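You operate a simulated robot arm through the tools that you are given. There is no shell and no other tool. Be economical: measure what you need, move in short steps, check, and stop when the job is done.

You are at the controls of a simulated robot arm. One attempt, no reset.

Task
Put the top die and the base die with the drawer's number in the red-dot drawer.
Fine: sponge the drops off that base die, put the sponge back and shut the drawer. Where these are worked on the way, their far stop is far enough and under half their travel is too little: red-dot drawer. What is to be rubbed or washed off counts as gone when no trace of it is left.

It is judged by the outcome, as a careful person would: the job done as asked, and still so three seconds after it is handed in. It fails if anything else is knocked over, pushed out of place, dropped, spilled or broken.

Robot
A 7-joint arm with a two-finger parallel gripper on a trunk, on a base that drives. Base frame: it is fixed to the floor where the robot stands at the start and does not move with it; the origin is under the middle of the robot, x ahead of it, y to its left, z up; the surface under the hand at the start is at about z = 0.86. Readings come in m, degrees, newtons and seconds.
With the tool pointing down near the work surface it reaches from about 0.34 to 0.76 m from the robot's upright axis, wherever it stands. Its first joint turns from -115.0 to 115.0 degrees. Places, roughly: base die [0.25, -1.25, 1]; inside of the red-dot drawer [0.6, 0, 1.1]; red-dot drawer [0.7, 0, 1]; yellow sponge [0.25, -1.75, 1]. Payload 3.91 kg.
The TCP is the grasp point between the finger pads, 0.03 m short of the fingertips. In the tool frame z runs along the fingers and y along their closing line. The gripper opens to 0.11 m. The fingers are 0.02 m wide and 0.01 m thick; the gripper's body (0.048 by 0.112 m) begins 0.055 m behind the TCP.
Orientation is that of the tool frame in the base frame, as a unit quaternion [x, y, z, w]. With the fingers straight down and closing along the base's y, the tool's x points along the base's -x, its y along +y and its z along -z.

Tools
- The arm moves only by the tool apply_moves. Its argument "rows" is a list of rows, each a list of 7 numbers: the shift along the tool's x, y, z in m, then the turn, a rotation vector about the tool's x, y, z in rad, then the finger opening in m, from 0 to 0.11. In form: [[tx, ty, tz, wx, wy, wz, fingers], ...]. A call has 1 to 10 rows; each row shifts and turns the commanded pose from where the row before left it, along the tool's axes as they then stand. Each row takes 0.2 s and may step no farther than 0.05 m and 8.6 degrees from the row before; otherwise, or with a gripper value out of range, the whole call is refused. Where a pose cannot be reached the arm comes as near as it can. A force on the tool above 70 N (or 10 N above the force at the start of the call, whichever is more), or a blocked arm, ends the call early, and 0.2 s more pass. Each finger travels about 0.108 m/s and halts on what it meets, pressing with about 22 N; the grip force reading is that of the motor and also rises with nothing between the fingers. The clock runs only during rows and for 0.2 s after the last one: add rows that do not move to give the fingers time. The reply holds the time, the measured pose of the TCP, the force on the tool along the base axes, the opening and the grip force, in the units named above and with some noise, with the torque about the TCP (base axes, N m) and any sound that the robot's microphone picked up.
- Cameras (640 x 400 px; columns grow to the right, rows downward): "scene" is now at [0.0033, 0.092, 1.5277]; the picture's right is [-0.68, -0.73, 0.00], its down [-0.43, 0.40, -0.81] and it looks along [0.60, -0.55, -0.59] (base axes); focal length 286 px, centre (320, 200). "wrist" rides on the gripper at [0.072, 0.017, -0.103] in the tool frame; the picture's right is [-0.23, 0.97, 0.00], its down [-0.76, -0.18, -0.62] and it looks along [-0.61, -0.14, 0.78] (tool axes); focal length 222 px, centre (320, 200). There is no depth. A picture from a camera that has moved, and an enlarged one, comes with that camera's place and axes in the base frame and with its lens.
- get_image(camera): a new picture of that camera. It takes no simulated time.
- lift_body(by): slides the trunk up (or, below 0, down) by that many m; the arm and the scene camera ride with it, the base frame stays. It gives what a move gives, with no picture.
- base_move(legs): drives the robot by 1 to 6 legs, each [ahead, turn to the left] in m and degrees, along the robot's own axes; the way and the turn of a leg run together, so that a leg with both is an arc; at most 1.5 m and 180 degrees a leg. The arm and the cameras ride along, it lands a little off, and it stops where it bumps. It gives what a move gives.
- turn_head(pan, tilt): turns the head with the scene camera to pan (to the left, within 155 degrees either way) and tilt (down, from -29 to 69), counted from straight ahead of the robot. It gives what a move gives.
- enlarge(camera, box): a new picture of the part [left, top, right, bottom] of that camera's present view, enlarged. It takes no simulated time.
- close_job(): hands the job in; it is judged then, once.

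Go step by step. Nothing tells you exact positions but the pictures and the camera data: compare them with the known pose of the tool, close in by small moves and look again before you grip or let go. The budget is 120 turns and 90 pictures, counting those below and the enlarged ones. Unless the task says otherwise, let go and move clear before handing in, and close with one line.

The tools are called after "Request:" as a command line: name --pt "numbers of a row" for each row, then --argument value for the rest, lists and objects as JSON in quotes. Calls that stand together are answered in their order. apply_moves: Moves the arm, as the interface text tells. Its arguments: {"type":"object","properties":{"rows":{"type":"array"}},"required":["rows"]} The other tools are called the same way: lift_body (by) slides the trunk up or down; base_move (legs) drives the base; turn_head (pan, tilt) turns the head that bears the scene camera; get_image (camera) takes a picture; enlarge (camera, box) takes an enlarged picture of a part of a camera's view; close_job () hands the job in.

At the start:

```text
time_s: 0.0
eef_pos: [0.3884, -0.0901, 1.3386]
tool_rot: [-0.001, 1.0, 0.0, -0.001]
wrist_force: [0.0, 0.2, -0.2]
moment: [-0.01, -0.01, 0.0]
width: 0.1099
finger_force: 0.1
trunk travel left (down, up): [-0.625, 0.365]
robot x, y, heading: [-0.0027, -0.0027, -0.0]
head pan, tilt: [-42.7, 35.9]
```

scene: 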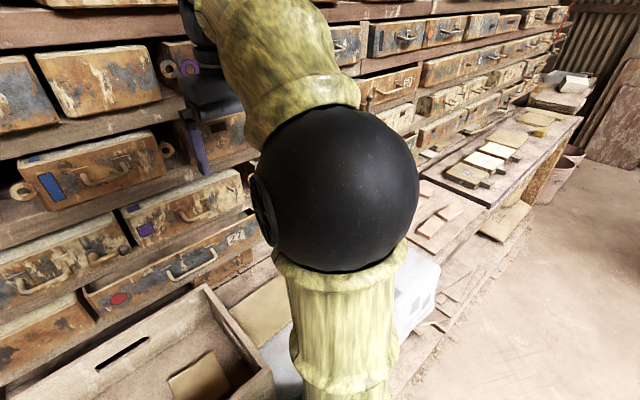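
wrist: 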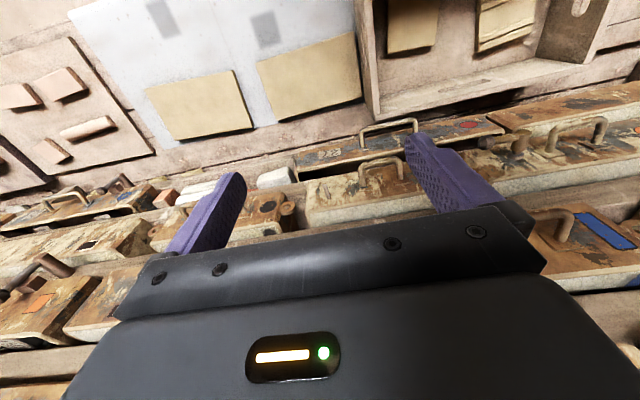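

I see a wall of drawers ahead, a bench with dies to the right. I'll look around first, starting with the red-dot drawer.

Request:
enlarge --camera "scene" --box '[0, 180, 280, 400]'

Request:
enlarge --camera "scene" --box '[400, 50, 620, 250]'

Request:
get_image --camera "wrist"

```text
1.82 times, centred on (140, 290) of scene
camera zoom: at [0.0033, 0.092, 1.5277], right [-0.68, -0.73, 0.0], down [-0.43, 0.4, -0.81], along [0.6, -0.55, -0.59], focal length 521 px, centre (647, 36)
```

zoom: 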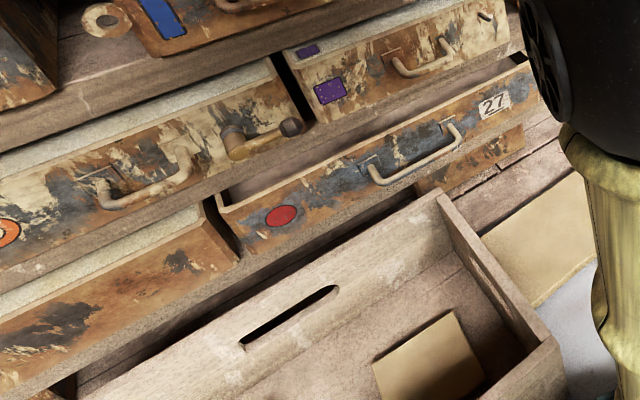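

```text
2.00 times, centred on (510, 150) of scene
camera zoom: at [0.0033, 0.092, 1.5277], right [-0.68, -0.73, 0.0], down [-0.43, 0.4, -0.81], along [0.6, -0.55, -0.59], focal length 573 px, centre (-60, 300)
```

zoom: 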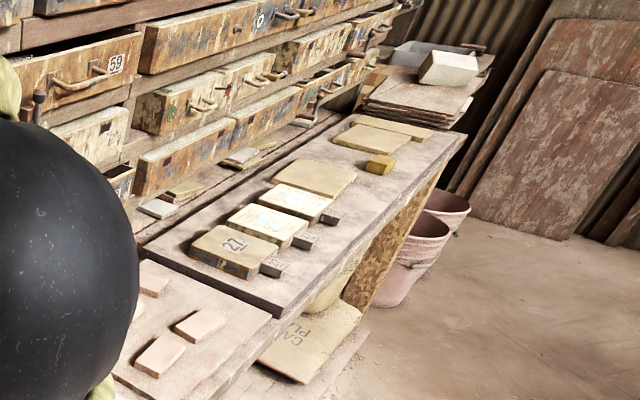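

```text
85 pictures are left
camera wrist: at [0.3141, -0.0748, 1.4411], right [0.23, 0.97, 0.0], down [0.76, -0.18, 0.62], along [0.61, -0.14, -0.78], focal length 222 px, centre (320, 200)
```

wrist: 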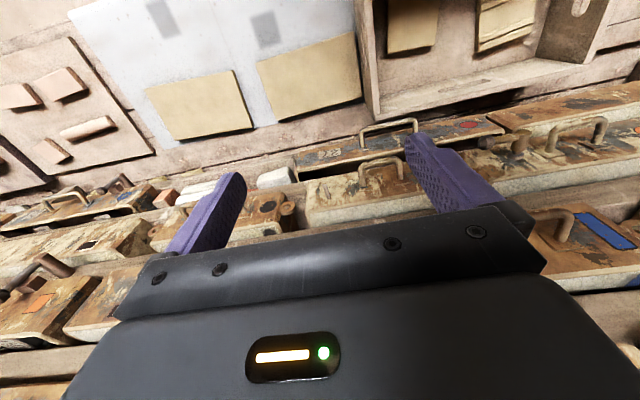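

Drawer 27 carries the red dot and a die marked 27 lies on the bench to the right. I look around more.

Request:
turn_head --pan -75 --tilt 30

Request:
get_image --camera "scene"

Request:
enlarge --camera "scene" --box '[160, 40, 400, 190]'

Request:
turn_head --pan 25 --tilt 40

Request:
get_image --camera "scene"

```text
time_s: 1.0
eef_pos: [0.3875, -0.0907, 1.3376]
tool_rot: [0.001, 1.0, 0.0, -0.001]
wrist_force: [0.2, 0.6, -0.3]
moment: [0.01, 0.03, -0.02]
width: 0.1101
finger_force: 0.1
trunk travel left (down, up): [-0.625, 0.365]
robot x, y, heading: [0.0009, -0.0006, 0.1]
head pan, tilt: [-75.0, 30.0]
```

```text
84 pictures are left
camera scene: at [-0.0375, 0.0641, 1.5369], right [-0.97, -0.26, 0.0], down [-0.13, 0.48, -0.87], along [0.22, -0.84, -0.5], focal length 286 px, centre (320, 200)
```

scene: 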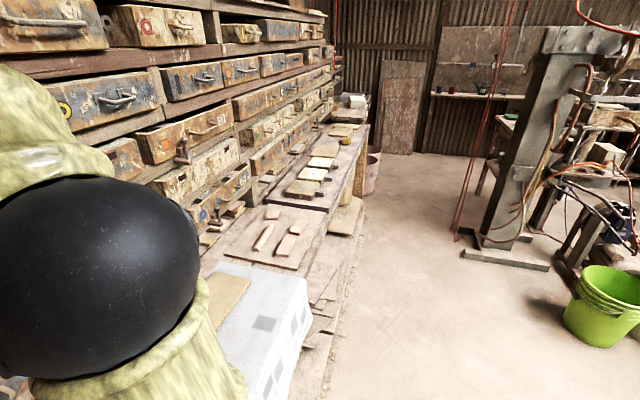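

```text
2.67 times, centred on (280, 115) of scene
camera zoom: at [-0.0375, 0.0641, 1.5369], right [-0.97, -0.26, 0.0], down [-0.13, 0.48, -0.87], along [0.22, -0.84, -0.5], focal length 764 px, centre (427, 427)
```

zoom: 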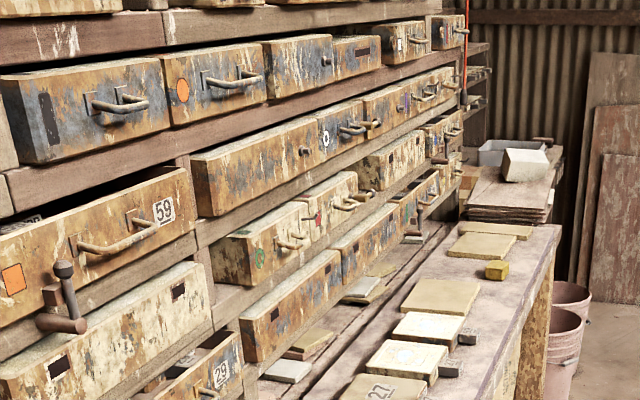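

```text
time_s: 2.7
eef_pos: [0.3887, -0.0913, 1.3373]
tool_rot: [0.0, 1.0, 0.0, 0.0]
wrist_force: [0.0, 0.6, 0.0]
moment: [0.01, 0.02, 0.01]
width: 0.11
finger_force: 0.0
trunk travel left (down, up): [-0.625, 0.365]
robot x, y, heading: [-0.0014, -0.0022, 0.2]
head pan, tilt: [25.0, 40.0]
```

```text
82 pictures are left
camera scene: at [0.0161, 0.1873, 1.5216], right [0.42, -0.91, 0.0], down [-0.58, -0.27, -0.77], along [0.69, 0.32, -0.64], focal length 286 px, centre (320, 200)
```

scene: 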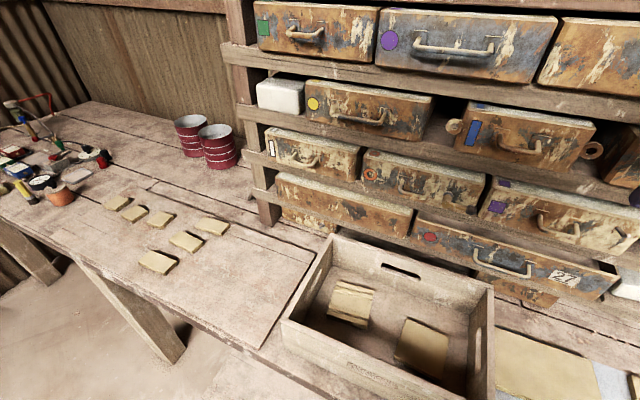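

Request:
enlarge --camera "scene" --box '[280, 200, 640, 400]'

Request:
turn_head --pan 0 --tilt 50

Request:
get_image --camera "scene"

```text
1.78 times, centred on (460, 300) of scene
camera zoom: at [0.0161, 0.1873, 1.5216], right [0.42, -0.91, 0.0], down [-0.58, -0.27, -0.77], along [0.69, 0.32, -0.64], focal length 509 px, centre (71, 22)
```

zoom: 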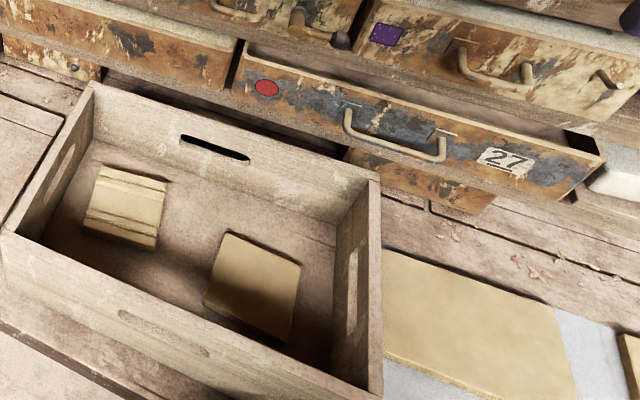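

```text
time_s: 3.6
eef_pos: [0.3886, -0.0914, 1.3386]
tool_rot: [0.0, 1.0, 0.0, 0.001]
wrist_force: [0.4, -0.1, 0.2]
moment: [0.03, -0.02, -0.03]
width: 0.1098
finger_force: 0.1
trunk travel left (down, up): [-0.625, 0.365]
robot x, y, heading: [0.0034, 0.0033, -0.0]
head pan, tilt: [0.0, 50.0]
```

```text
80 pictures are left
camera scene: at [0.016, 0.1515, 1.5074], right [0.0, -1.0, 0.0], down [-0.77, 0.0, -0.64], along [0.64, 0.0, -0.77], focal length 286 px, centre (320, 200)
```

scene: 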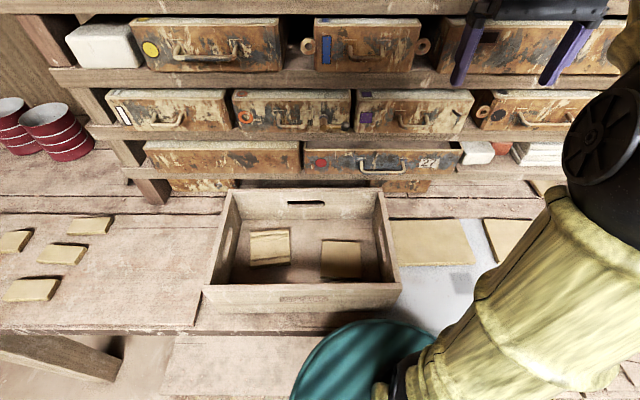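

Request:
enlarge --camera "scene" --box '[200, 130, 480, 310]'

Request:
turn_head --pan -20 --tilt 60

Request:
get_image --camera "scene"

```text
2.22 times, centred on (340, 220) of scene
camera zoom: at [0.016, 0.1515, 1.5074], right [0.0, -1.0, 0.0], down [-0.77, 0.0, -0.64], along [0.64, 0.0, -0.77], focal length 636 px, centre (276, 156)
```

zoom: 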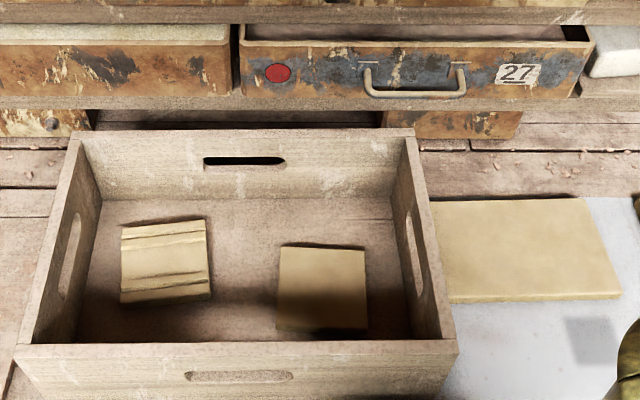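

```text
time_s: 4.5
eef_pos: [0.3883, -0.0906, 1.3378]
tool_rot: [0.0, 1.0, 0.0, 0.0]
wrist_force: [-0.3, 0.5, -0.8]
moment: [0.03, 0.0, 0.02]
width: 0.1103
finger_force: 0.0
trunk travel left (down, up): [-0.625, 0.365]
robot x, y, heading: [-0.0024, 0.0009, -0.1]
head pan, tilt: [-20.0, 60.0]
```

```text
78 pictures are left
camera scene: at [0.0017, 0.1287, 1.4948], right [-0.34, -0.94, 0.0], down [-0.81, 0.3, -0.5], along [0.47, -0.17, -0.87], focal length 286 px, centre (320, 200)
```

scene: 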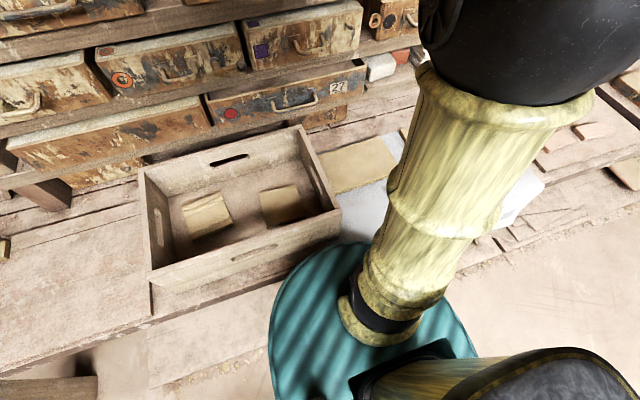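

The crate holds two dies (one ridged, one plain) and the bench on the right has the numbered ones. I drive along to look closely at the bench.

Request:
base_move --legs '[[-0.22, 0], [0, -90], [1.2, 0], [0, 90]]'

Request:
turn_head --pan 5 --tilt 50

Request:
get_image --camera "scene"

Request:
get_image --camera "wrist"

```text
time_s: 24.1
eef_pos: [0.1593, -1.2916, 1.3387]
tool_rot: [0.008, 1.0, 0.0, -0.001]
wrist_force: [-0.9, 0.7, -0.4]
moment: [0.01, 0.01, 0.01]
width: 0.1097
finger_force: 0.0
trunk travel left (down, up): [-0.625, 0.365]
robot x, y, heading: [-0.2275, -1.1977, -1.0]
head pan, tilt: [-20.0, 60.0]
```

```text
time_s: 25.0
eef_pos: [0.1586, -1.2925, 1.3374]
tool_rot: [0.009, 1.0, 0.0, 0.001]
wrist_force: [0.4, 0.2, -0.1]
moment: [0.02, 0.02, 0.01]
width: 0.1098
finger_force: 0.1
trunk travel left (down, up): [-0.625, 0.365]
robot x, y, heading: [-0.2265, -1.1939, -1.1]
head pan, tilt: [5.0, 50.0]
```

```text
77 pictures are left
camera scene: at [-0.2093, -1.0377, 1.5074], right [0.07, -1.0, 0.0], down [-0.76, -0.05, -0.64], along [0.64, 0.05, -0.77], focal length 286 px, centre (320, 200)
```

scene: 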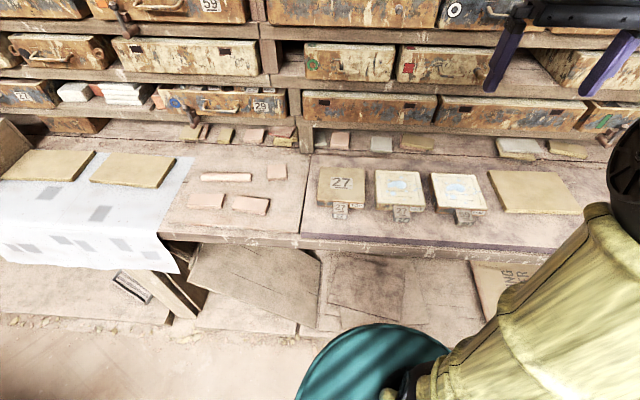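

```text
76 pictures are left
camera wrist: at [0.0854, -1.2754, 1.4411], right [0.24, 0.97, 0.0], down [0.76, -0.19, 0.62], along [0.6, -0.15, -0.78], focal length 222 px, centre (320, 200)
```

wrist: 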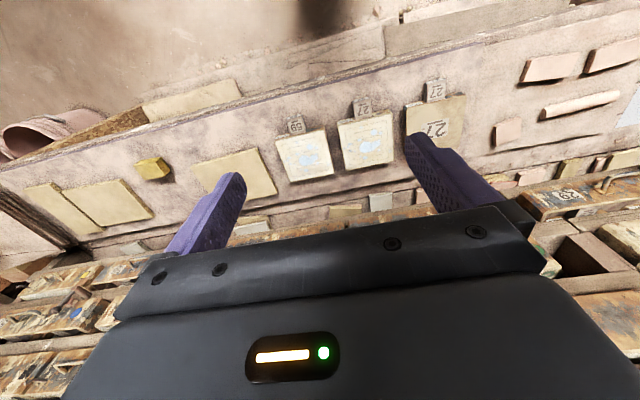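

Request:
enlarge --camera "scene" --box '[290, 150, 510, 260]'

Request:
enlarge --camera "wrist" --box '[240, 70, 480, 200]'

```text
2.91 times, centred on (400, 205) of scene
camera zoom: at [-0.2093, -1.0377, 1.5074], right [0.07, -1.0, 0.0], down [-0.76, -0.05, -0.64], along [0.64, 0.05, -0.77], focal length 833 px, centre (87, 186)
```

zoom: 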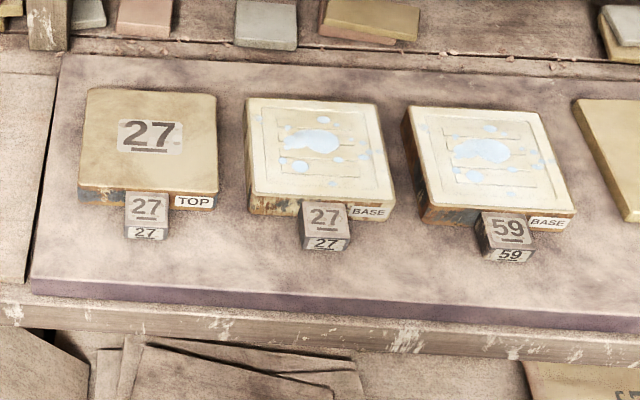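

```text
2.67 times, centred on (360, 135) of wrist
camera zoom: at [0.0854, -1.2754, 1.4411], right [0.24, 0.97, 0.0], down [0.76, -0.19, 0.62], along [0.6, -0.15, -0.78], focal length 592 px, centre (213, 373)
```

zoom: 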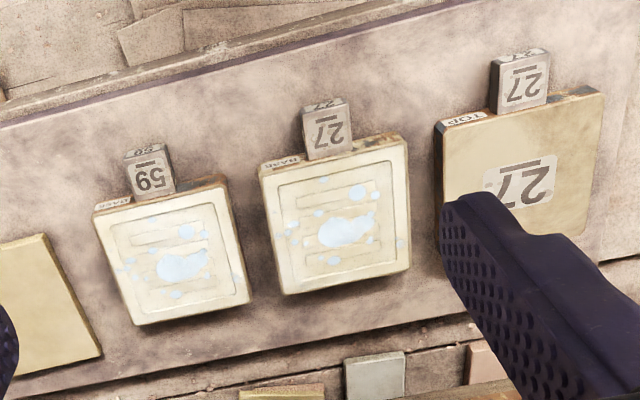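

The dies on the bench are "27 TOP", "27 BASE" (with drops) and "59 BASE", each with a small number lug toward me. I move along to where both the sponge and the 27 base die are in reach.

Request:
base_move --legs '[[0, -89], [0.25, 0], [0, 90]]'

Request:
turn_head --pan -15 --tilt 45

Request:
get_image --camera "scene"

Request:
get_image --camera "wrist"

```text
time_s: 38.0
eef_pos: [0.1572, -1.5412, 1.3373]
tool_rot: [0.01, 1.0, 0.0, 0.0]
wrist_force: [-0.8, 0.2, -0.2]
moment: [0.02, 0.01, 0.0]
width: 0.1103
finger_force: 0.1
trunk travel left (down, up): [-0.625, 0.365]
robot x, y, heading: [-0.223, -1.441, -1.0]
head pan, tilt: [5.0, 50.0]
```

```text
time_s: 38.9
eef_pos: [0.1579, -1.5424, 1.3383]
tool_rot: [0.009, 1.0, 0.0, 0.0]
wrist_force: [1.0, -1.4, -1.1]
moment: [-0.01, 0.0, 0.01]
width: 0.1098
finger_force: 0.0
trunk travel left (down, up): [-0.625, 0.365]
robot x, y, heading: [-0.2324, -1.4488, -0.8]
head pan, tilt: [-15.0, 45.0]
```

```text
73 pictures are left
camera scene: at [-0.2084, -1.3142, 1.5143], right [-0.28, -0.96, 0.0], down [-0.68, 0.2, -0.71], along [0.68, -0.2, -0.71], focal length 286 px, centre (320, 200)
```

scene: 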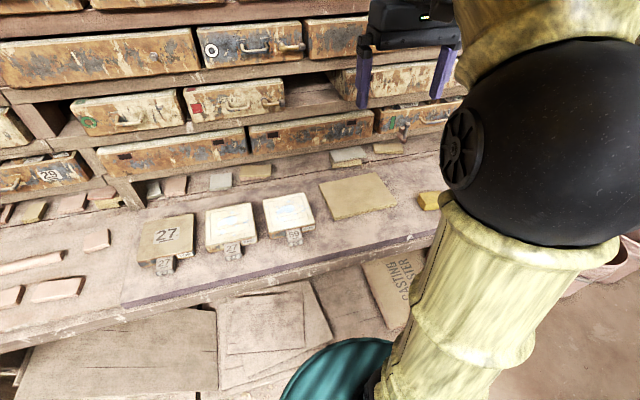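

```text
72 pictures are left
camera wrist: at [0.0841, -1.5252, 1.4411], right [0.25, 0.97, 0.0], down [0.76, -0.19, 0.62], along [0.6, -0.15, -0.78], focal length 222 px, centre (320, 200)
```

wrist: 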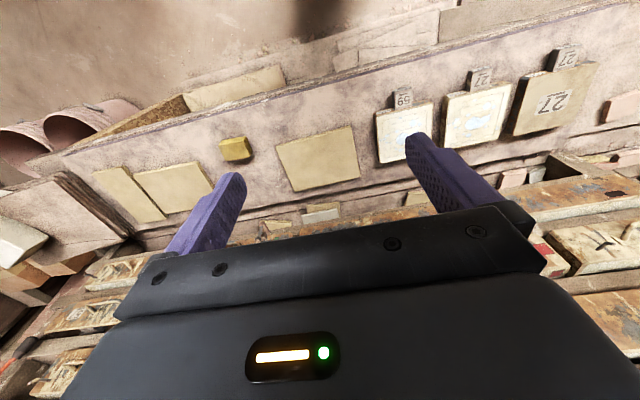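

Sponge is near (0.275, -1.797, ~0.91), base die 27 near (0.33, -1.215, 0.92). I bring the hand above the sponge.

Request:
apply_moves --pt "-0.0147 -0.0316 0.028 0 0 0 0.11" --pt "-0.0147 -0.0316 0.028 0 0 0 0.11" --pt "-0.0147 -0.0316 0.028 0 0 0 0.11" --pt "-0.0147 -0.0316 0.028 0 0 0 0.11" --pt "-0.0147 -0.0316 0.028 0 0 0 0.11" --pt "-0.0147 -0.0316 0.028 0 0 0 0.11" --pt "-0.0147 -0.0316 0.028 0 0 0 0.11" --pt "-0.0147 -0.0316 0.028 0 0 0 0.11" --pt "0 0 0 0 0 0 0.11"

Request:
get_image --camera "wrist"

Request:
get_image --camera "scene"

```text
time_s: 40.9
eef_pos: [0.2701, -1.7988, 1.1132]
tool_rot: [0.009, 1.0, 0.0, 0.0]
wrist_force: [0.1, 0.2, 0.7]
moment: [0.01, -0.02, 0.0]
width: 0.11
finger_force: 0.1
trunk travel left (down, up): [-0.625, 0.365]
robot x, y, heading: [-0.227, -1.4463, -1.2]
head pan, tilt: [-15.0, 45.0]
```

```text
71 pictures are left
camera wrist: at [0.1967, -1.7813, 1.2163], right [0.25, 0.97, 0.0], down [0.76, -0.19, 0.62], along [0.6, -0.15, -0.78], focal length 222 px, centre (320, 200)
```

wrist: 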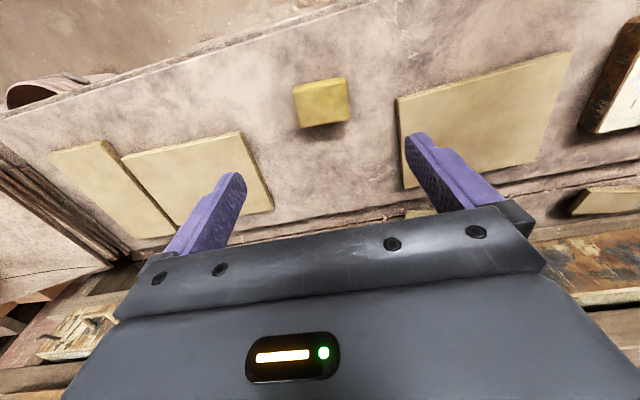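

```text
70 pictures are left
camera scene: at [-0.2086, -1.3142, 1.5143], right [-0.28, -0.96, 0.0], down [-0.68, 0.2, -0.71], along [0.68, -0.2, -0.71], focal length 286 px, centre (320, 200)
```

scene: 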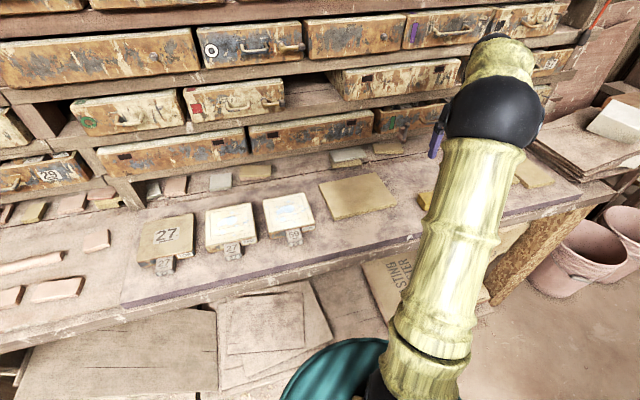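

Request:
enlarge --camera "wrist" --box '[260, 50, 420, 150]'

Request:
enlarge --camera "scene" --box '[380, 120, 480, 220]'

```text
4.00 times, centred on (340, 100) of wrist
camera zoom: at [0.1967, -1.7813, 1.2163], right [0.25, 0.97, 0.0], down [0.76, -0.19, 0.62], along [0.6, -0.15, -0.78], focal length 888 px, centre (240, 600)
```

zoom: 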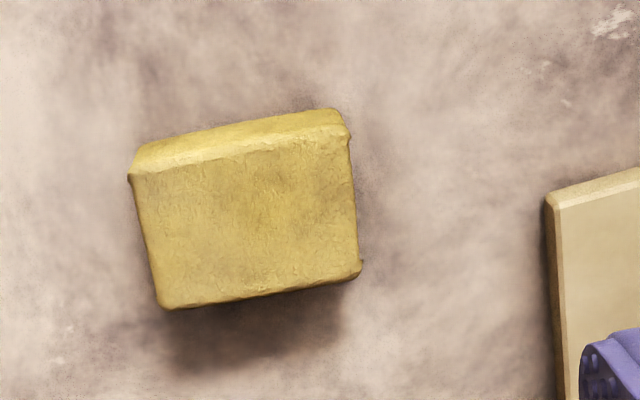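

```text
4.00 times, centred on (430, 170) of scene
camera zoom: at [-0.2086, -1.3142, 1.5143], right [-0.28, -0.96, 0.0], down [-0.68, 0.2, -0.71], along [0.68, -0.2, -0.71], focal length 1145 px, centre (-120, 320)
```

zoom: 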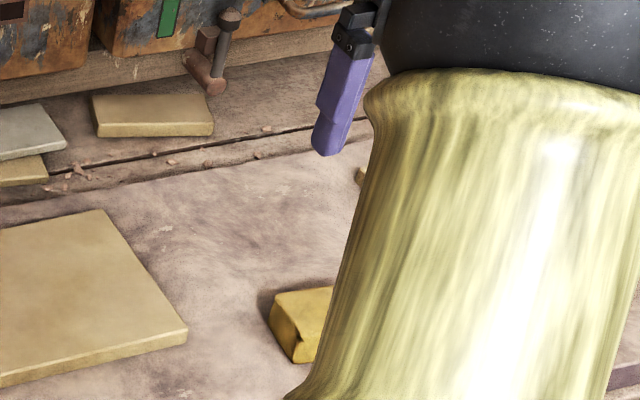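

Sponge is about 0.07 × 0.04 × 0.04 m, bench ≈ 0.90. I descend around it and check.

Request:
apply_moves --pt "0 0.001 0.04 0 0 0 0.11" --pt "0 0.001 0.04 0 0 0 0.11" --pt "-0.001 0 0.04 0 0 0 0.11" --pt "-0.001 0 0.03 0 0 0 0.11" --pt "0 0 0 0 0 0 0.11"

Request:
get_image --camera "wrist"

Request:
enlarge --camera "scene" --box '[380, 140, 480, 240]'

```text
time_s: 42.1
eef_pos: [0.2724, -1.7963, 0.9644]
tool_rot: [0.01, 1.0, -0.001, 0.0]
wrist_force: [-1.0, 0.8, -0.2]
moment: [-0.01, 0.01, 0.0]
width: 0.1098
finger_force: 0.0
trunk travel left (down, up): [-0.625, 0.365]
robot x, y, heading: [-0.2304, -1.445, -0.9]
head pan, tilt: [-15.0, 45.0]
```

```text
67 pictures are left
camera wrist: at [0.1987, -1.7793, 1.067], right [0.25, 0.97, 0.0], down [0.76, -0.19, 0.62], along [0.6, -0.15, -0.78], focal length 222 px, centre (320, 200)
```

wrist: 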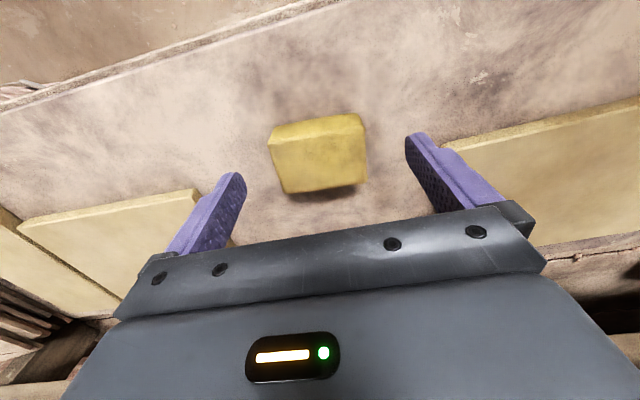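

```text
4.00 times, centred on (430, 190) of scene
camera zoom: at [-0.2084, -1.3143, 1.5143], right [-0.28, -0.96, 0.0], down [-0.68, 0.2, -0.71], along [0.68, -0.2, -0.71], focal length 1145 px, centre (-120, 240)
```

zoom: 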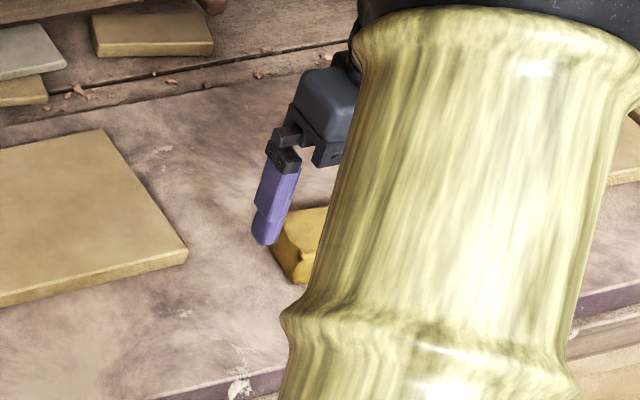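

Request:
apply_moves --pt "0.005 -0.001 0.01 0 0 0 0.11" --pt "0 0 0.01 0 0 0 0.11" --pt "0 0 0 0 0 0 0.11"

Request:
enlarge --camera "wrist" --box '[200, 80, 460, 240]'

Request:
enlarge --camera "scene" --box '[410, 170, 470, 220]'

```text
time_s: 42.9
eef_pos: [0.2662, -1.7973, 0.9444]
tool_rot: [0.009, 1.0, 0.0, 0.0]
wrist_force: [-0.5, -0.6, -1.3]
moment: [-0.03, 0.02, 0.01]
width: 0.1101
finger_force: 0.0
trunk travel left (down, up): [-0.625, 0.365]
robot x, y, heading: [-0.2255, -1.4437, -1.2]
head pan, tilt: [-15.0, 45.0]
```

```text
2.46 times, centred on (330, 160) of wrist
camera zoom: at [0.1935, -1.78, 1.0472], right [0.25, 0.97, 0.0], down [0.76, -0.19, 0.62], along [0.6, -0.15, -0.78], focal length 547 px, centre (295, 298)
```

zoom: 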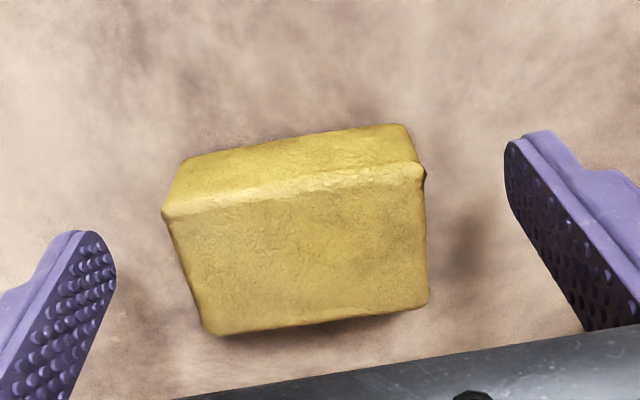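

```text
8.00 times, centred on (440, 195) of scene
camera zoom: at [-0.2083, -1.3144, 1.5143], right [-0.28, -0.96, 0.0], down [-0.68, 0.2, -0.71], along [0.68, -0.2, -0.71], focal length 2291 px, centre (-640, 240)
```

zoom: 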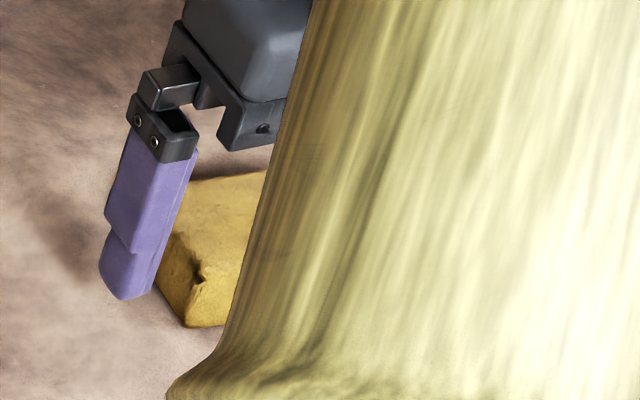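

Request:
apply_moves --pt "-0.007 0 0.008 0 0 0 0.11" --pt "0 0 0.007 0 0 0 0.11" --pt "0 0 0 0 0 0 0.11" --pt "0 0 0 0 0 0 0.08" --pt "0 0 0 0 0 0 0.06" --pt "0 0 0 0 0 0 0.045" --pt "0 0 0 0 0 0 0.04" --pt "0 0 0 0 0 0 0.04"

Request:
enlarge --camera "wrist" --box '[200, 80, 460, 240]'

```text
time_s: 44.7
eef_pos: [0.274, -1.7978, 0.9301]
tool_rot: [0.01, 1.0, 0.0, 0.0]
wrist_force: [0.7, -1.1, 1.8]
moment: [0.04, -0.02, -0.01]
width: 0.0698
finger_force: 21.6
trunk travel left (down, up): [-0.625, 0.365]
robot x, y, heading: [-0.2253, -1.4446, -1.1]
head pan, tilt: [-15.0, 45.0]
```

```text
2.46 times, centred on (330, 160) of wrist
camera zoom: at [0.2001, -1.7798, 1.0325], right [0.25, 0.97, 0.0], down [0.76, -0.19, 0.62], along [0.6, -0.15, -0.78], focal length 547 px, centre (295, 298)
```

zoom: 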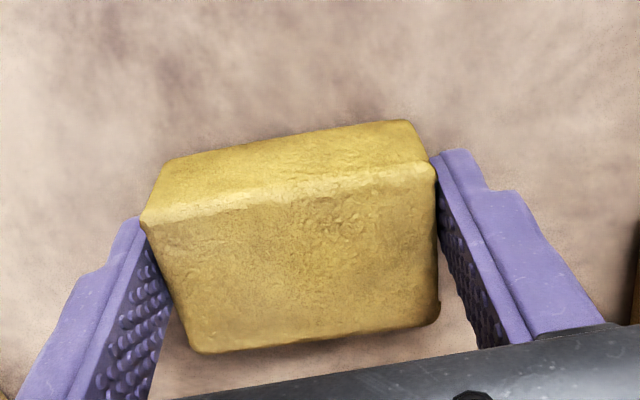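

Sponge gripped (TCP at 0.274, -1.798, 0.930 – remember for return). Lift and carry it over to the 27 base die.

Request:
apply_moves --pt "0 0 -0.04 0 0 0 0.04" --pt "0 0 -0.04 0 0 0 0.04" --pt "0 0 -0.04 0 0 0 0.04" --pt "-0.004 0.045 0 0 0 0 0.04" --pt "-0.004 0.045 0 0 0 0 0.04" --pt "-0.004 0.045 0 0 0 0 0.04" --pt "-0.004 0.045 0 0 0 0 0.04" --pt "-0.004 0.045 0 0 0 0 0.04" --pt "-0.004 0.045 0 0 0 0 0.04" --pt "0 0 0 0 0 0 0.04"

Request:
apply_moves --pt "-0.004 0.045 0 0 0 0 0.04" --pt "-0.004 0.045 0 0 0 0 0.04" --pt "-0.004 0.045 0 0 0 0 0.04" --pt "-0.004 0.045 0 0 0 0 0.04" --pt "-0.004 0.045 0 0 0 0 0.04" --pt "-0.004 0.04 0 0 0 0 0.04" --pt "0 0 0 0 0 0 0.04"

Request:
get_image --camera "wrist"

Request:
turn_head --pan 12 --tilt 45

Request:
get_image --camera "scene"

```text
time_s: 46.9
eef_pos: [0.3015, -1.5275, 1.0495]
tool_rot: [0.009, 1.0, 0.0, 0.001]
wrist_force: [-0.5, 0.1, -0.2]
moment: [0.03, 0.02, -0.01]
width: 0.0698
finger_force: 21.9
trunk travel left (down, up): [-0.625, 0.365]
robot x, y, heading: [-0.2303, -1.4459, -1.0]
head pan, tilt: [-15.0, 45.0]
```

```text
time_s: 48.5
eef_pos: [0.3337, -1.2618, 1.0474]
tool_rot: [0.01, 1.0, 0.0, 0.0]
wrist_force: [-0.4, 0.7, 0.9]
moment: [-0.03, 0.01, -0.01]
width: 0.0697
finger_force: 21.8
trunk travel left (down, up): [-0.625, 0.365]
robot x, y, heading: [-0.2315, -1.4462, -1.3]
head pan, tilt: [-15.0, 45.0]
```

```text
62 pictures are left
camera wrist: at [0.2602, -1.2448, 1.151], right [0.25, 0.97, 0.0], down [0.76, -0.19, 0.62], along [0.6, -0.15, -0.78], focal length 222 px, centre (320, 200)
```

wrist: 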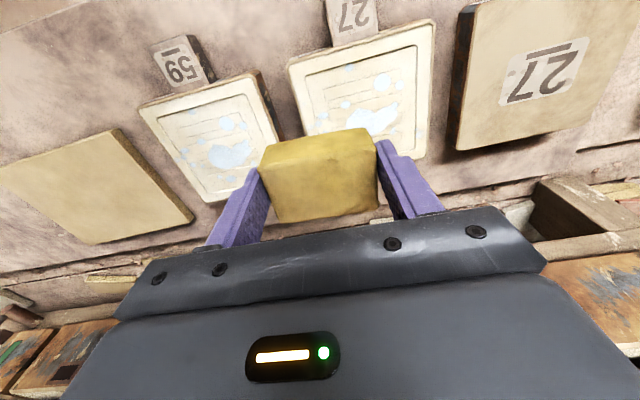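

```text
time_s: 49.4
eef_pos: [0.3335, -1.2638, 1.0479]
tool_rot: [0.01, 1.0, 0.0, 0.0]
wrist_force: [-0.4, 0.2, -0.4]
moment: [0.01, 0.02, 0.01]
width: 0.0694
finger_force: 22.1
trunk travel left (down, up): [-0.625, 0.365]
robot x, y, heading: [-0.2264, -1.4445, -1.1]
head pan, tilt: [12.0, 45.0]
```

```text
61 pictures are left
camera scene: at [-0.2066, -1.2764, 1.5143], right [0.19, -0.98, 0.0], down [-0.69, -0.13, -0.71], along [0.69, 0.13, -0.71], focal length 286 px, centre (320, 200)
```

scene: 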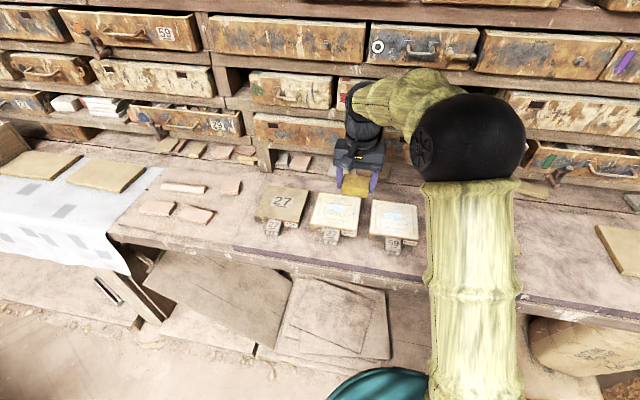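

Base die 27 top spans about x 0.283–0.411, y −1.281…−1.154 at z≈0.915. I lower the sponge over its right half.

Request:
apply_moves --pt "-0.0133 0.0145 0.03 0 0 0 0.04" --pt "0 0 0.03 0 0 0 0.04" --pt "0 0 0.02 0 0 0 0.04" --pt "0 0 0.003 0 0 0 0.04" --pt "0 0 0 0 0 0 0.04"

Request:
enlarge --camera "scene" --box '[250, 140, 430, 260]'

```text
time_s: 50.6
eef_pos: [0.3456, -1.2486, 0.9648]
tool_rot: [0.009, 1.0, 0.0, 0.0]
wrist_force: [-0.9, 0.2, 0.2]
moment: [0.0, -0.03, -0.02]
width: 0.0692
finger_force: 21.9
trunk travel left (down, up): [-0.625, 0.365]
robot x, y, heading: [-0.2297, -1.4435, -0.9]
head pan, tilt: [12.0, 45.0]
```

```text
3.33 times, centred on (340, 200) of scene
camera zoom: at [-0.2067, -1.2763, 1.5143], right [0.19, -0.98, 0.0], down [-0.69, -0.13, -0.71], along [0.69, 0.13, -0.71], focal length 954 px, centre (253, 200)
```

zoom: 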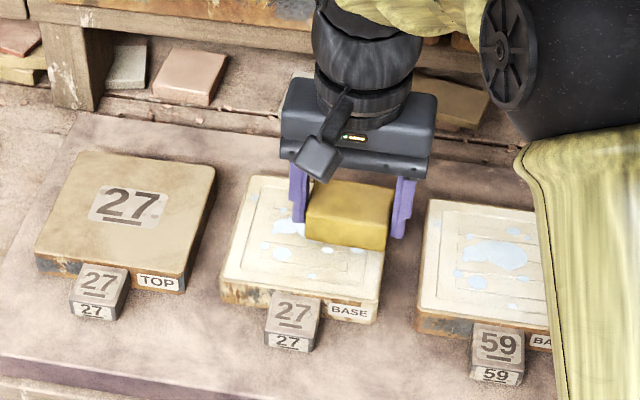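

Well aligned and just above the surface. I ease down to contact.

Request:
apply_moves --pt "0 0 0.004 0 0 0 0.04" --pt "0 0 0.004 0 0 0 0.04" --pt "0 0 0 0 0 0 0.04"

Request:
apply_moves --pt "0 0 0.003 0 0 0 0.04" --pt "0 0 0.002 0 0 0 0.04" --pt "0 0 0 0 0 0 0.04"

```text
time_s: 51.4
eef_pos: [0.3454, -1.2487, 0.9584]
tool_rot: [0.009, 1.0, 0.001, 0.002]
wrist_force: [0.7, -0.1, 13.3]
moment: [0.43, -0.06, -0.02]
width: 0.0691
finger_force: 22.1
trunk travel left (down, up): [-0.625, 0.365]
robot x, y, heading: [-0.2265, -1.4488, -0.8]
head pan, tilt: [12.0, 45.0]
```

```text
time_s: 52.2
eef_pos: [0.3456, -1.2479, 0.9595]
tool_rot: [0.009, 1.0, 0.003, 0.006]
wrist_force: [6.1, 1.2, 48.1]
moment: [0.51, 0.1, -0.06]
width: 0.0693
finger_force: 21.4
trunk travel left (down, up): [-0.625, 0.365]
robot x, y, heading: [-0.2297, -1.4461, -1.1]
head pan, tilt: [12.0, 45.0]
```

Contact is stiff; I back off to a light press and rub strokes along x on this half.

Request:
apply_moves --pt "0 0 -0.0052 0 0 0 0.04" --pt "0.015 0 0 0 0 0 0.04" --pt "0.015 0 0 0 0 0 0.04" --pt "0.012 0 0 0 0 0 0.04" --pt "-0.02 0 0 0 0 0 0.04" --pt "-0.02 0 0 0 0 0 0.04" --pt "-0.02 0 0 0 0 0 0.04" --pt "-0.02 0 0 0 0 0 0.04" --pt "-0.004 0 0 0 0 0 0.04" --pt "0 0 0 0 0 0 0.04"

Request:
enlarge --camera "scene" --box '[250, 140, 430, 260]'

```text
time_s: 54.4
eef_pos: [0.3873, -1.2483, 0.9597]
tool_rot: [0.009, 1.0, -0.001, 0.0]
wrist_force: [-6.2, 1.4, 12.7]
moment: [0.42, 0.11, 0.21]
width: 0.0691
finger_force: 21.9
trunk travel left (down, up): [-0.625, 0.365]
robot x, y, heading: [-0.229, -1.4443, -1.3]
head pan, tilt: [12.0, 45.0]
```

```text
3.33 times, centred on (340, 200) of scene
camera zoom: at [-0.2088, -1.2766, 1.5143], right [0.19, -0.98, 0.0], down [-0.69, -0.13, -0.71], along [0.7, 0.13, -0.71], focal length 954 px, centre (253, 200)
```

zoom: 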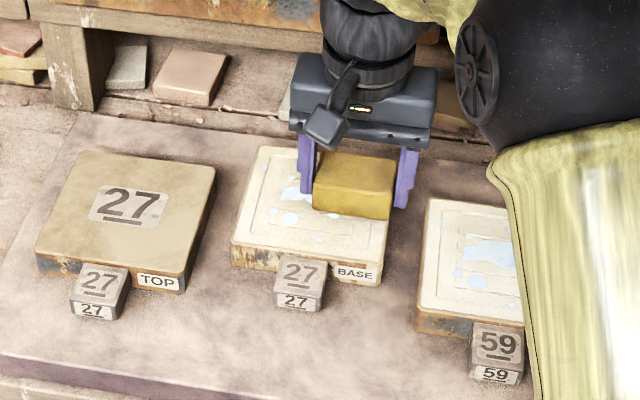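

The die was dragged along with the sponge (about 4 cm back). I'll press more lightly and stroke back toward me.

Request:
apply_moves --pt "0 0 -0.0012 0 0 0 0.04" --pt "0 0 0 0 0 0 0.04"

Request:
apply_moves --pt "0.01 0 0 0 0 0 0.04" --pt "0.01 0 0 0 0 0 0.04" --pt "0.01 0 0 0 0 0 0.04" --pt "0.01 0 0 0 0 0 0.04" --pt "0 0 0 0 0 0 0.04"

Request:
enlarge --camera "scene" --box '[250, 140, 430, 260]'

```text
time_s: 55.0
eef_pos: [0.3881, -1.2487, 0.9598]
tool_rot: [0.009, 1.0, 0.0, 0.0]
wrist_force: [-3.3, 1.0, 4.1]
moment: [0.24, 0.08, 0.12]
width: 0.0692
finger_force: 23.0
trunk travel left (down, up): [-0.625, 0.365]
robot x, y, heading: [-0.2288, -1.4467, -1.1]
head pan, tilt: [12.0, 45.0]
```

```text
time_s: 56.2
eef_pos: [0.3489, -1.2483, 0.9597]
tool_rot: [0.01, 1.0, -0.001, -0.001]
wrist_force: [-0.2, -0.9, 0.1]
moment: [0.0, 0.01, 0.04]
width: 0.0691
finger_force: 22.6
trunk travel left (down, up): [-0.625, 0.365]
robot x, y, heading: [-0.2287, -1.4468, -0.9]
head pan, tilt: [12.0, 45.0]
```

```text
3.33 times, centred on (340, 200) of scene
camera zoom: at [-0.2068, -1.2763, 1.5143], right [0.19, -0.98, 0.0], down [-0.69, -0.13, -0.71], along [0.69, 0.13, -0.71], focal length 954 px, centre (253, 200)
```

zoom: 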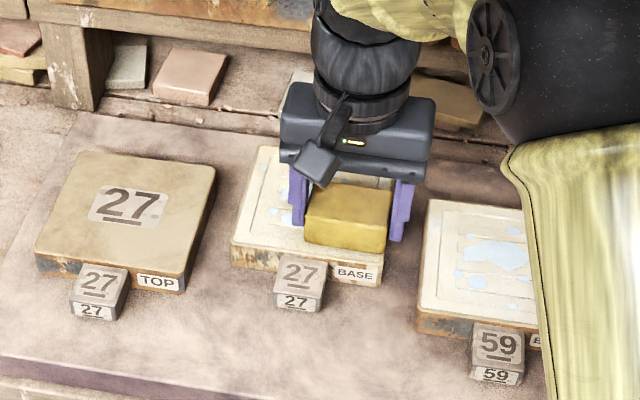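

Request:
apply_moves --pt "0 0 0.0007 0 0 0 0.04" --pt "0 0 0 0 0 0 0.04"

Request:
apply_moves --pt "-0.01 0 0 0 0 0 0.04" --pt "-0.015 0 0 0 0 0 0.04" --pt "0 0 0 0 0 0 0.04"

Request:
enlarge --camera "scene" --box '[250, 140, 430, 260]'

```text
time_s: 56.8
eef_pos: [0.3476, -1.2494, 0.9588]
tool_rot: [0.01, 1.0, 0.0, 0.001]
wrist_force: [0.7, 0.4, 4.7]
moment: [0.22, -0.06, -0.01]
width: 0.0691
finger_force: 22.0
trunk travel left (down, up): [-0.625, 0.365]
robot x, y, heading: [-0.2255, -1.4437, -0.9]
head pan, tilt: [12.0, 45.0]
```

```text
time_s: 57.6
eef_pos: [0.3729, -1.2491, 0.9603]
tool_rot: [0.01, 1.0, 0.0, 0.0]
wrist_force: [-1.8, 0.9, 3.7]
moment: [0.19, 0.0, 0.06]
width: 0.0692
finger_force: 22.0
trunk travel left (down, up): [-0.625, 0.365]
robot x, y, heading: [-0.2296, -1.4437, -0.9]
head pan, tilt: [12.0, 45.0]
```

```text
3.33 times, centred on (340, 200) of scene
camera zoom: at [-0.2073, -1.2763, 1.5143], right [0.19, -0.98, 0.0], down [-0.69, -0.13, -0.71], along [0.69, 0.13, -0.71], focal length 954 px, centre (253, 200)
```

zoom: 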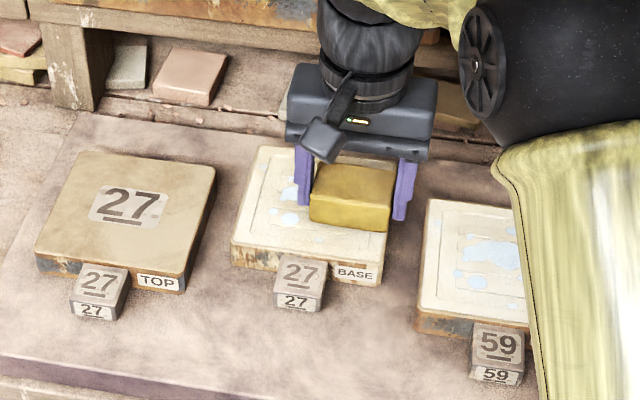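

At ~4 N the die stays put and drops vanish. I continue strokes on this half, then look.

Request:
apply_moves --pt "-0.012 0 0 0 0 0 0.04" --pt "-0.012 0 0 0 0 0 0.04" --pt "-0.012 0 0 0 0 0 0.04" --pt "-0.012 0 0 0 0 0 0.04" --pt "0 0 0 0 0 0 0.04"

Request:
apply_moves --pt "0.015 0.005 0 0 0 0 0.04" --pt "0.015 0.005 0 0 0 0 0.04" --pt "0.015 0 0 0 0 0 0.04" --pt "0.015 0 0 0 0 0 0.04" --pt "0.015 0 0 0 0 0 0.04" --pt "0.003 0 0 0 0 0 0.04" --pt "0 0 0 0 0 0 0.04"

Request:
enlarge --camera "scene" --box '[250, 140, 430, 260]'

```text
time_s: 58.8
eef_pos: [0.4197, -1.2482, 0.9595]
tool_rot: [0.01, 1.0, 0.0, 0.001]
wrist_force: [-3.4, 0.9, 7.9]
moment: [0.3, 0.0, 0.11]
width: 0.0693
finger_force: 21.8
trunk travel left (down, up): [-0.625, 0.365]
robot x, y, heading: [-0.2299, -1.4417, -1.2]
head pan, tilt: [12.0, 45.0]
```

```text
time_s: 60.4
eef_pos: [0.3437, -1.2382, 0.9599]
tool_rot: [0.01, 1.0, 0.001, 0.0]
wrist_force: [7.6, -0.1, 12.9]
moment: [0.49, -0.25, -0.26]
width: 0.0693
finger_force: 22.6
trunk travel left (down, up): [-0.625, 0.365]
robot x, y, heading: [-0.2276, -1.4445, -1.1]
head pan, tilt: [12.0, 45.0]
```

```text
3.33 times, centred on (340, 200) of scene
camera zoom: at [-0.207, -1.2768, 1.5144], right [0.19, -0.98, 0.0], down [-0.69, -0.13, -0.71], along [0.69, 0.13, -0.71], focal length 954 px, centre (253, 200)
```

zoom: 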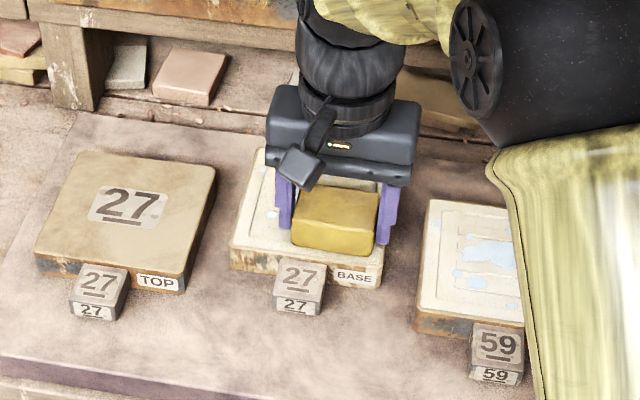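

Request:
apply_moves --pt "0 0 -0.0012 0 0 0 0.04" --pt "0 0.02 0 0 0 0 0.04" --pt "0 0.015 0 0 0 0 0.04" --pt "0 0.015 0 0 0 0 0.04" --pt "0 0 0 0 0 0 0.04"

Request:
apply_moves --pt "-0.012 0 0 0 0 0 0.04" --pt "-0.012 0 0 0 0 0 0.04" --pt "-0.012 0 0 0 0 0 0.04" --pt "0 0 0 0 0 0 0.04"

Request:
enlarge --camera "scene" --box '[250, 140, 430, 260]'

```text
time_s: 61.6
eef_pos: [0.3434, -1.1888, 0.9602]
tool_rot: [0.01, 1.0, 0.0, -0.001]
wrist_force: [-0.4, -0.7, 2.8]
moment: [0.04, 0.06, 0.03]
width: 0.0693
finger_force: 22.4
trunk travel left (down, up): [-0.625, 0.365]
robot x, y, heading: [-0.2276, -1.4388, -1.0]
head pan, tilt: [12.0, 45.0]
```

```text
time_s: 62.6
eef_pos: [0.3799, -1.1882, 0.9599]
tool_rot: [0.01, 1.0, 0.001, 0.0]
wrist_force: [0.0, 1.5, 2.2]
moment: [0.08, 0.02, 0.04]
width: 0.0694
finger_force: 22.2
trunk travel left (down, up): [-0.625, 0.365]
robot x, y, heading: [-0.2346, -1.4466, -0.8]
head pan, tilt: [12.0, 45.0]
```

```text
3.33 times, centred on (340, 200) of scene
camera zoom: at [-0.2069, -1.2762, 1.5143], right [0.19, -0.98, 0.0], down [-0.69, -0.13, -0.71], along [0.69, 0.13, -0.71], focal length 954 px, centre (253, 200)
```

zoom: 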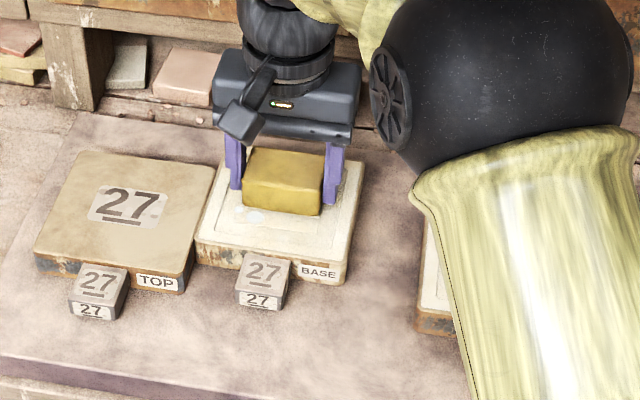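

Right half is clean; drops remain at the left front. I lift, shift left and stroke there lightly.

Request:
apply_moves --pt "0 0 -0.01 0 0 0 0.04" --pt "0 0.022 0 0 0 0 0.04" --pt "0.02 0 0 0 0 0 0.04" --pt "0 0 0.008 0 0 0 0.04" --pt "0 0 0.002 0 0 0 0.04" --pt "0 0 0 0 0 0 0.04"

Request:
apply_moves --pt "0 0 0.0006 0 0 0 0.04" --pt "0 0 0 0 0 0 0.04"

```text
time_s: 64.0
eef_pos: [0.3608, -1.1678, 0.9594]
tool_rot: [0.009, 1.0, 0.0, 0.0]
wrist_force: [-0.6, 0.7, -0.9]
moment: [0.02, -0.01, 0.0]
width: 0.0692
finger_force: 22.2
trunk travel left (down, up): [-0.625, 0.365]
robot x, y, heading: [-0.2294, -1.4456, -1.1]
head pan, tilt: [12.0, 45.0]
```

```text
time_s: 64.6
eef_pos: [0.3605, -1.1659, 0.9593]
tool_rot: [0.009, 1.0, 0.0, -0.001]
wrist_force: [0.4, 0.5, 2.6]
moment: [0.08, 0.03, -0.01]
width: 0.0692
finger_force: 21.9
trunk travel left (down, up): [-0.625, 0.365]
robot x, y, heading: [-0.2278, -1.4453, -1.1]
head pan, tilt: [12.0, 45.0]
```

Request:
apply_moves --pt "0.01 0 0.0003 0 0 0 0.04" --pt "0.01 0 0 0 0 0 0.04" --pt "-0.012 0 0 0 0 0 0.04" --pt "-0.012 0 0 0 0 0 0.04" --pt "-0.012 0 0 0 0 0 0.04" --pt "-0.012 0 0 0 0 0 0.04" --pt "0 0 0 0 0 0 0.04"

Request:
enlarge --camera "scene" --box '[250, 140, 430, 260]'

```text
time_s: 66.2
eef_pos: [0.3885, -1.1666, 0.9596]
tool_rot: [0.01, 1.0, 0.0, 0.0]
wrist_force: [-4.0, 1.1, 5.4]
moment: [0.24, 0.12, 0.14]
width: 0.0691
finger_force: 22.1
trunk travel left (down, up): [-0.625, 0.365]
robot x, y, heading: [-0.2301, -1.4454, -1.0]
head pan, tilt: [12.0, 45.0]
```

```text
3.33 times, centred on (340, 200) of scene
camera zoom: at [-0.2078, -1.2765, 1.5143], right [0.19, -0.98, 0.0], down [-0.69, -0.13, -0.71], along [0.69, 0.13, -0.71], focal length 954 px, centre (253, 200)
```

zoom: 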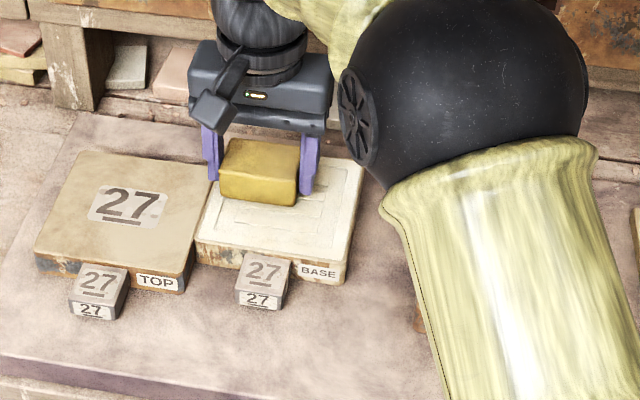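

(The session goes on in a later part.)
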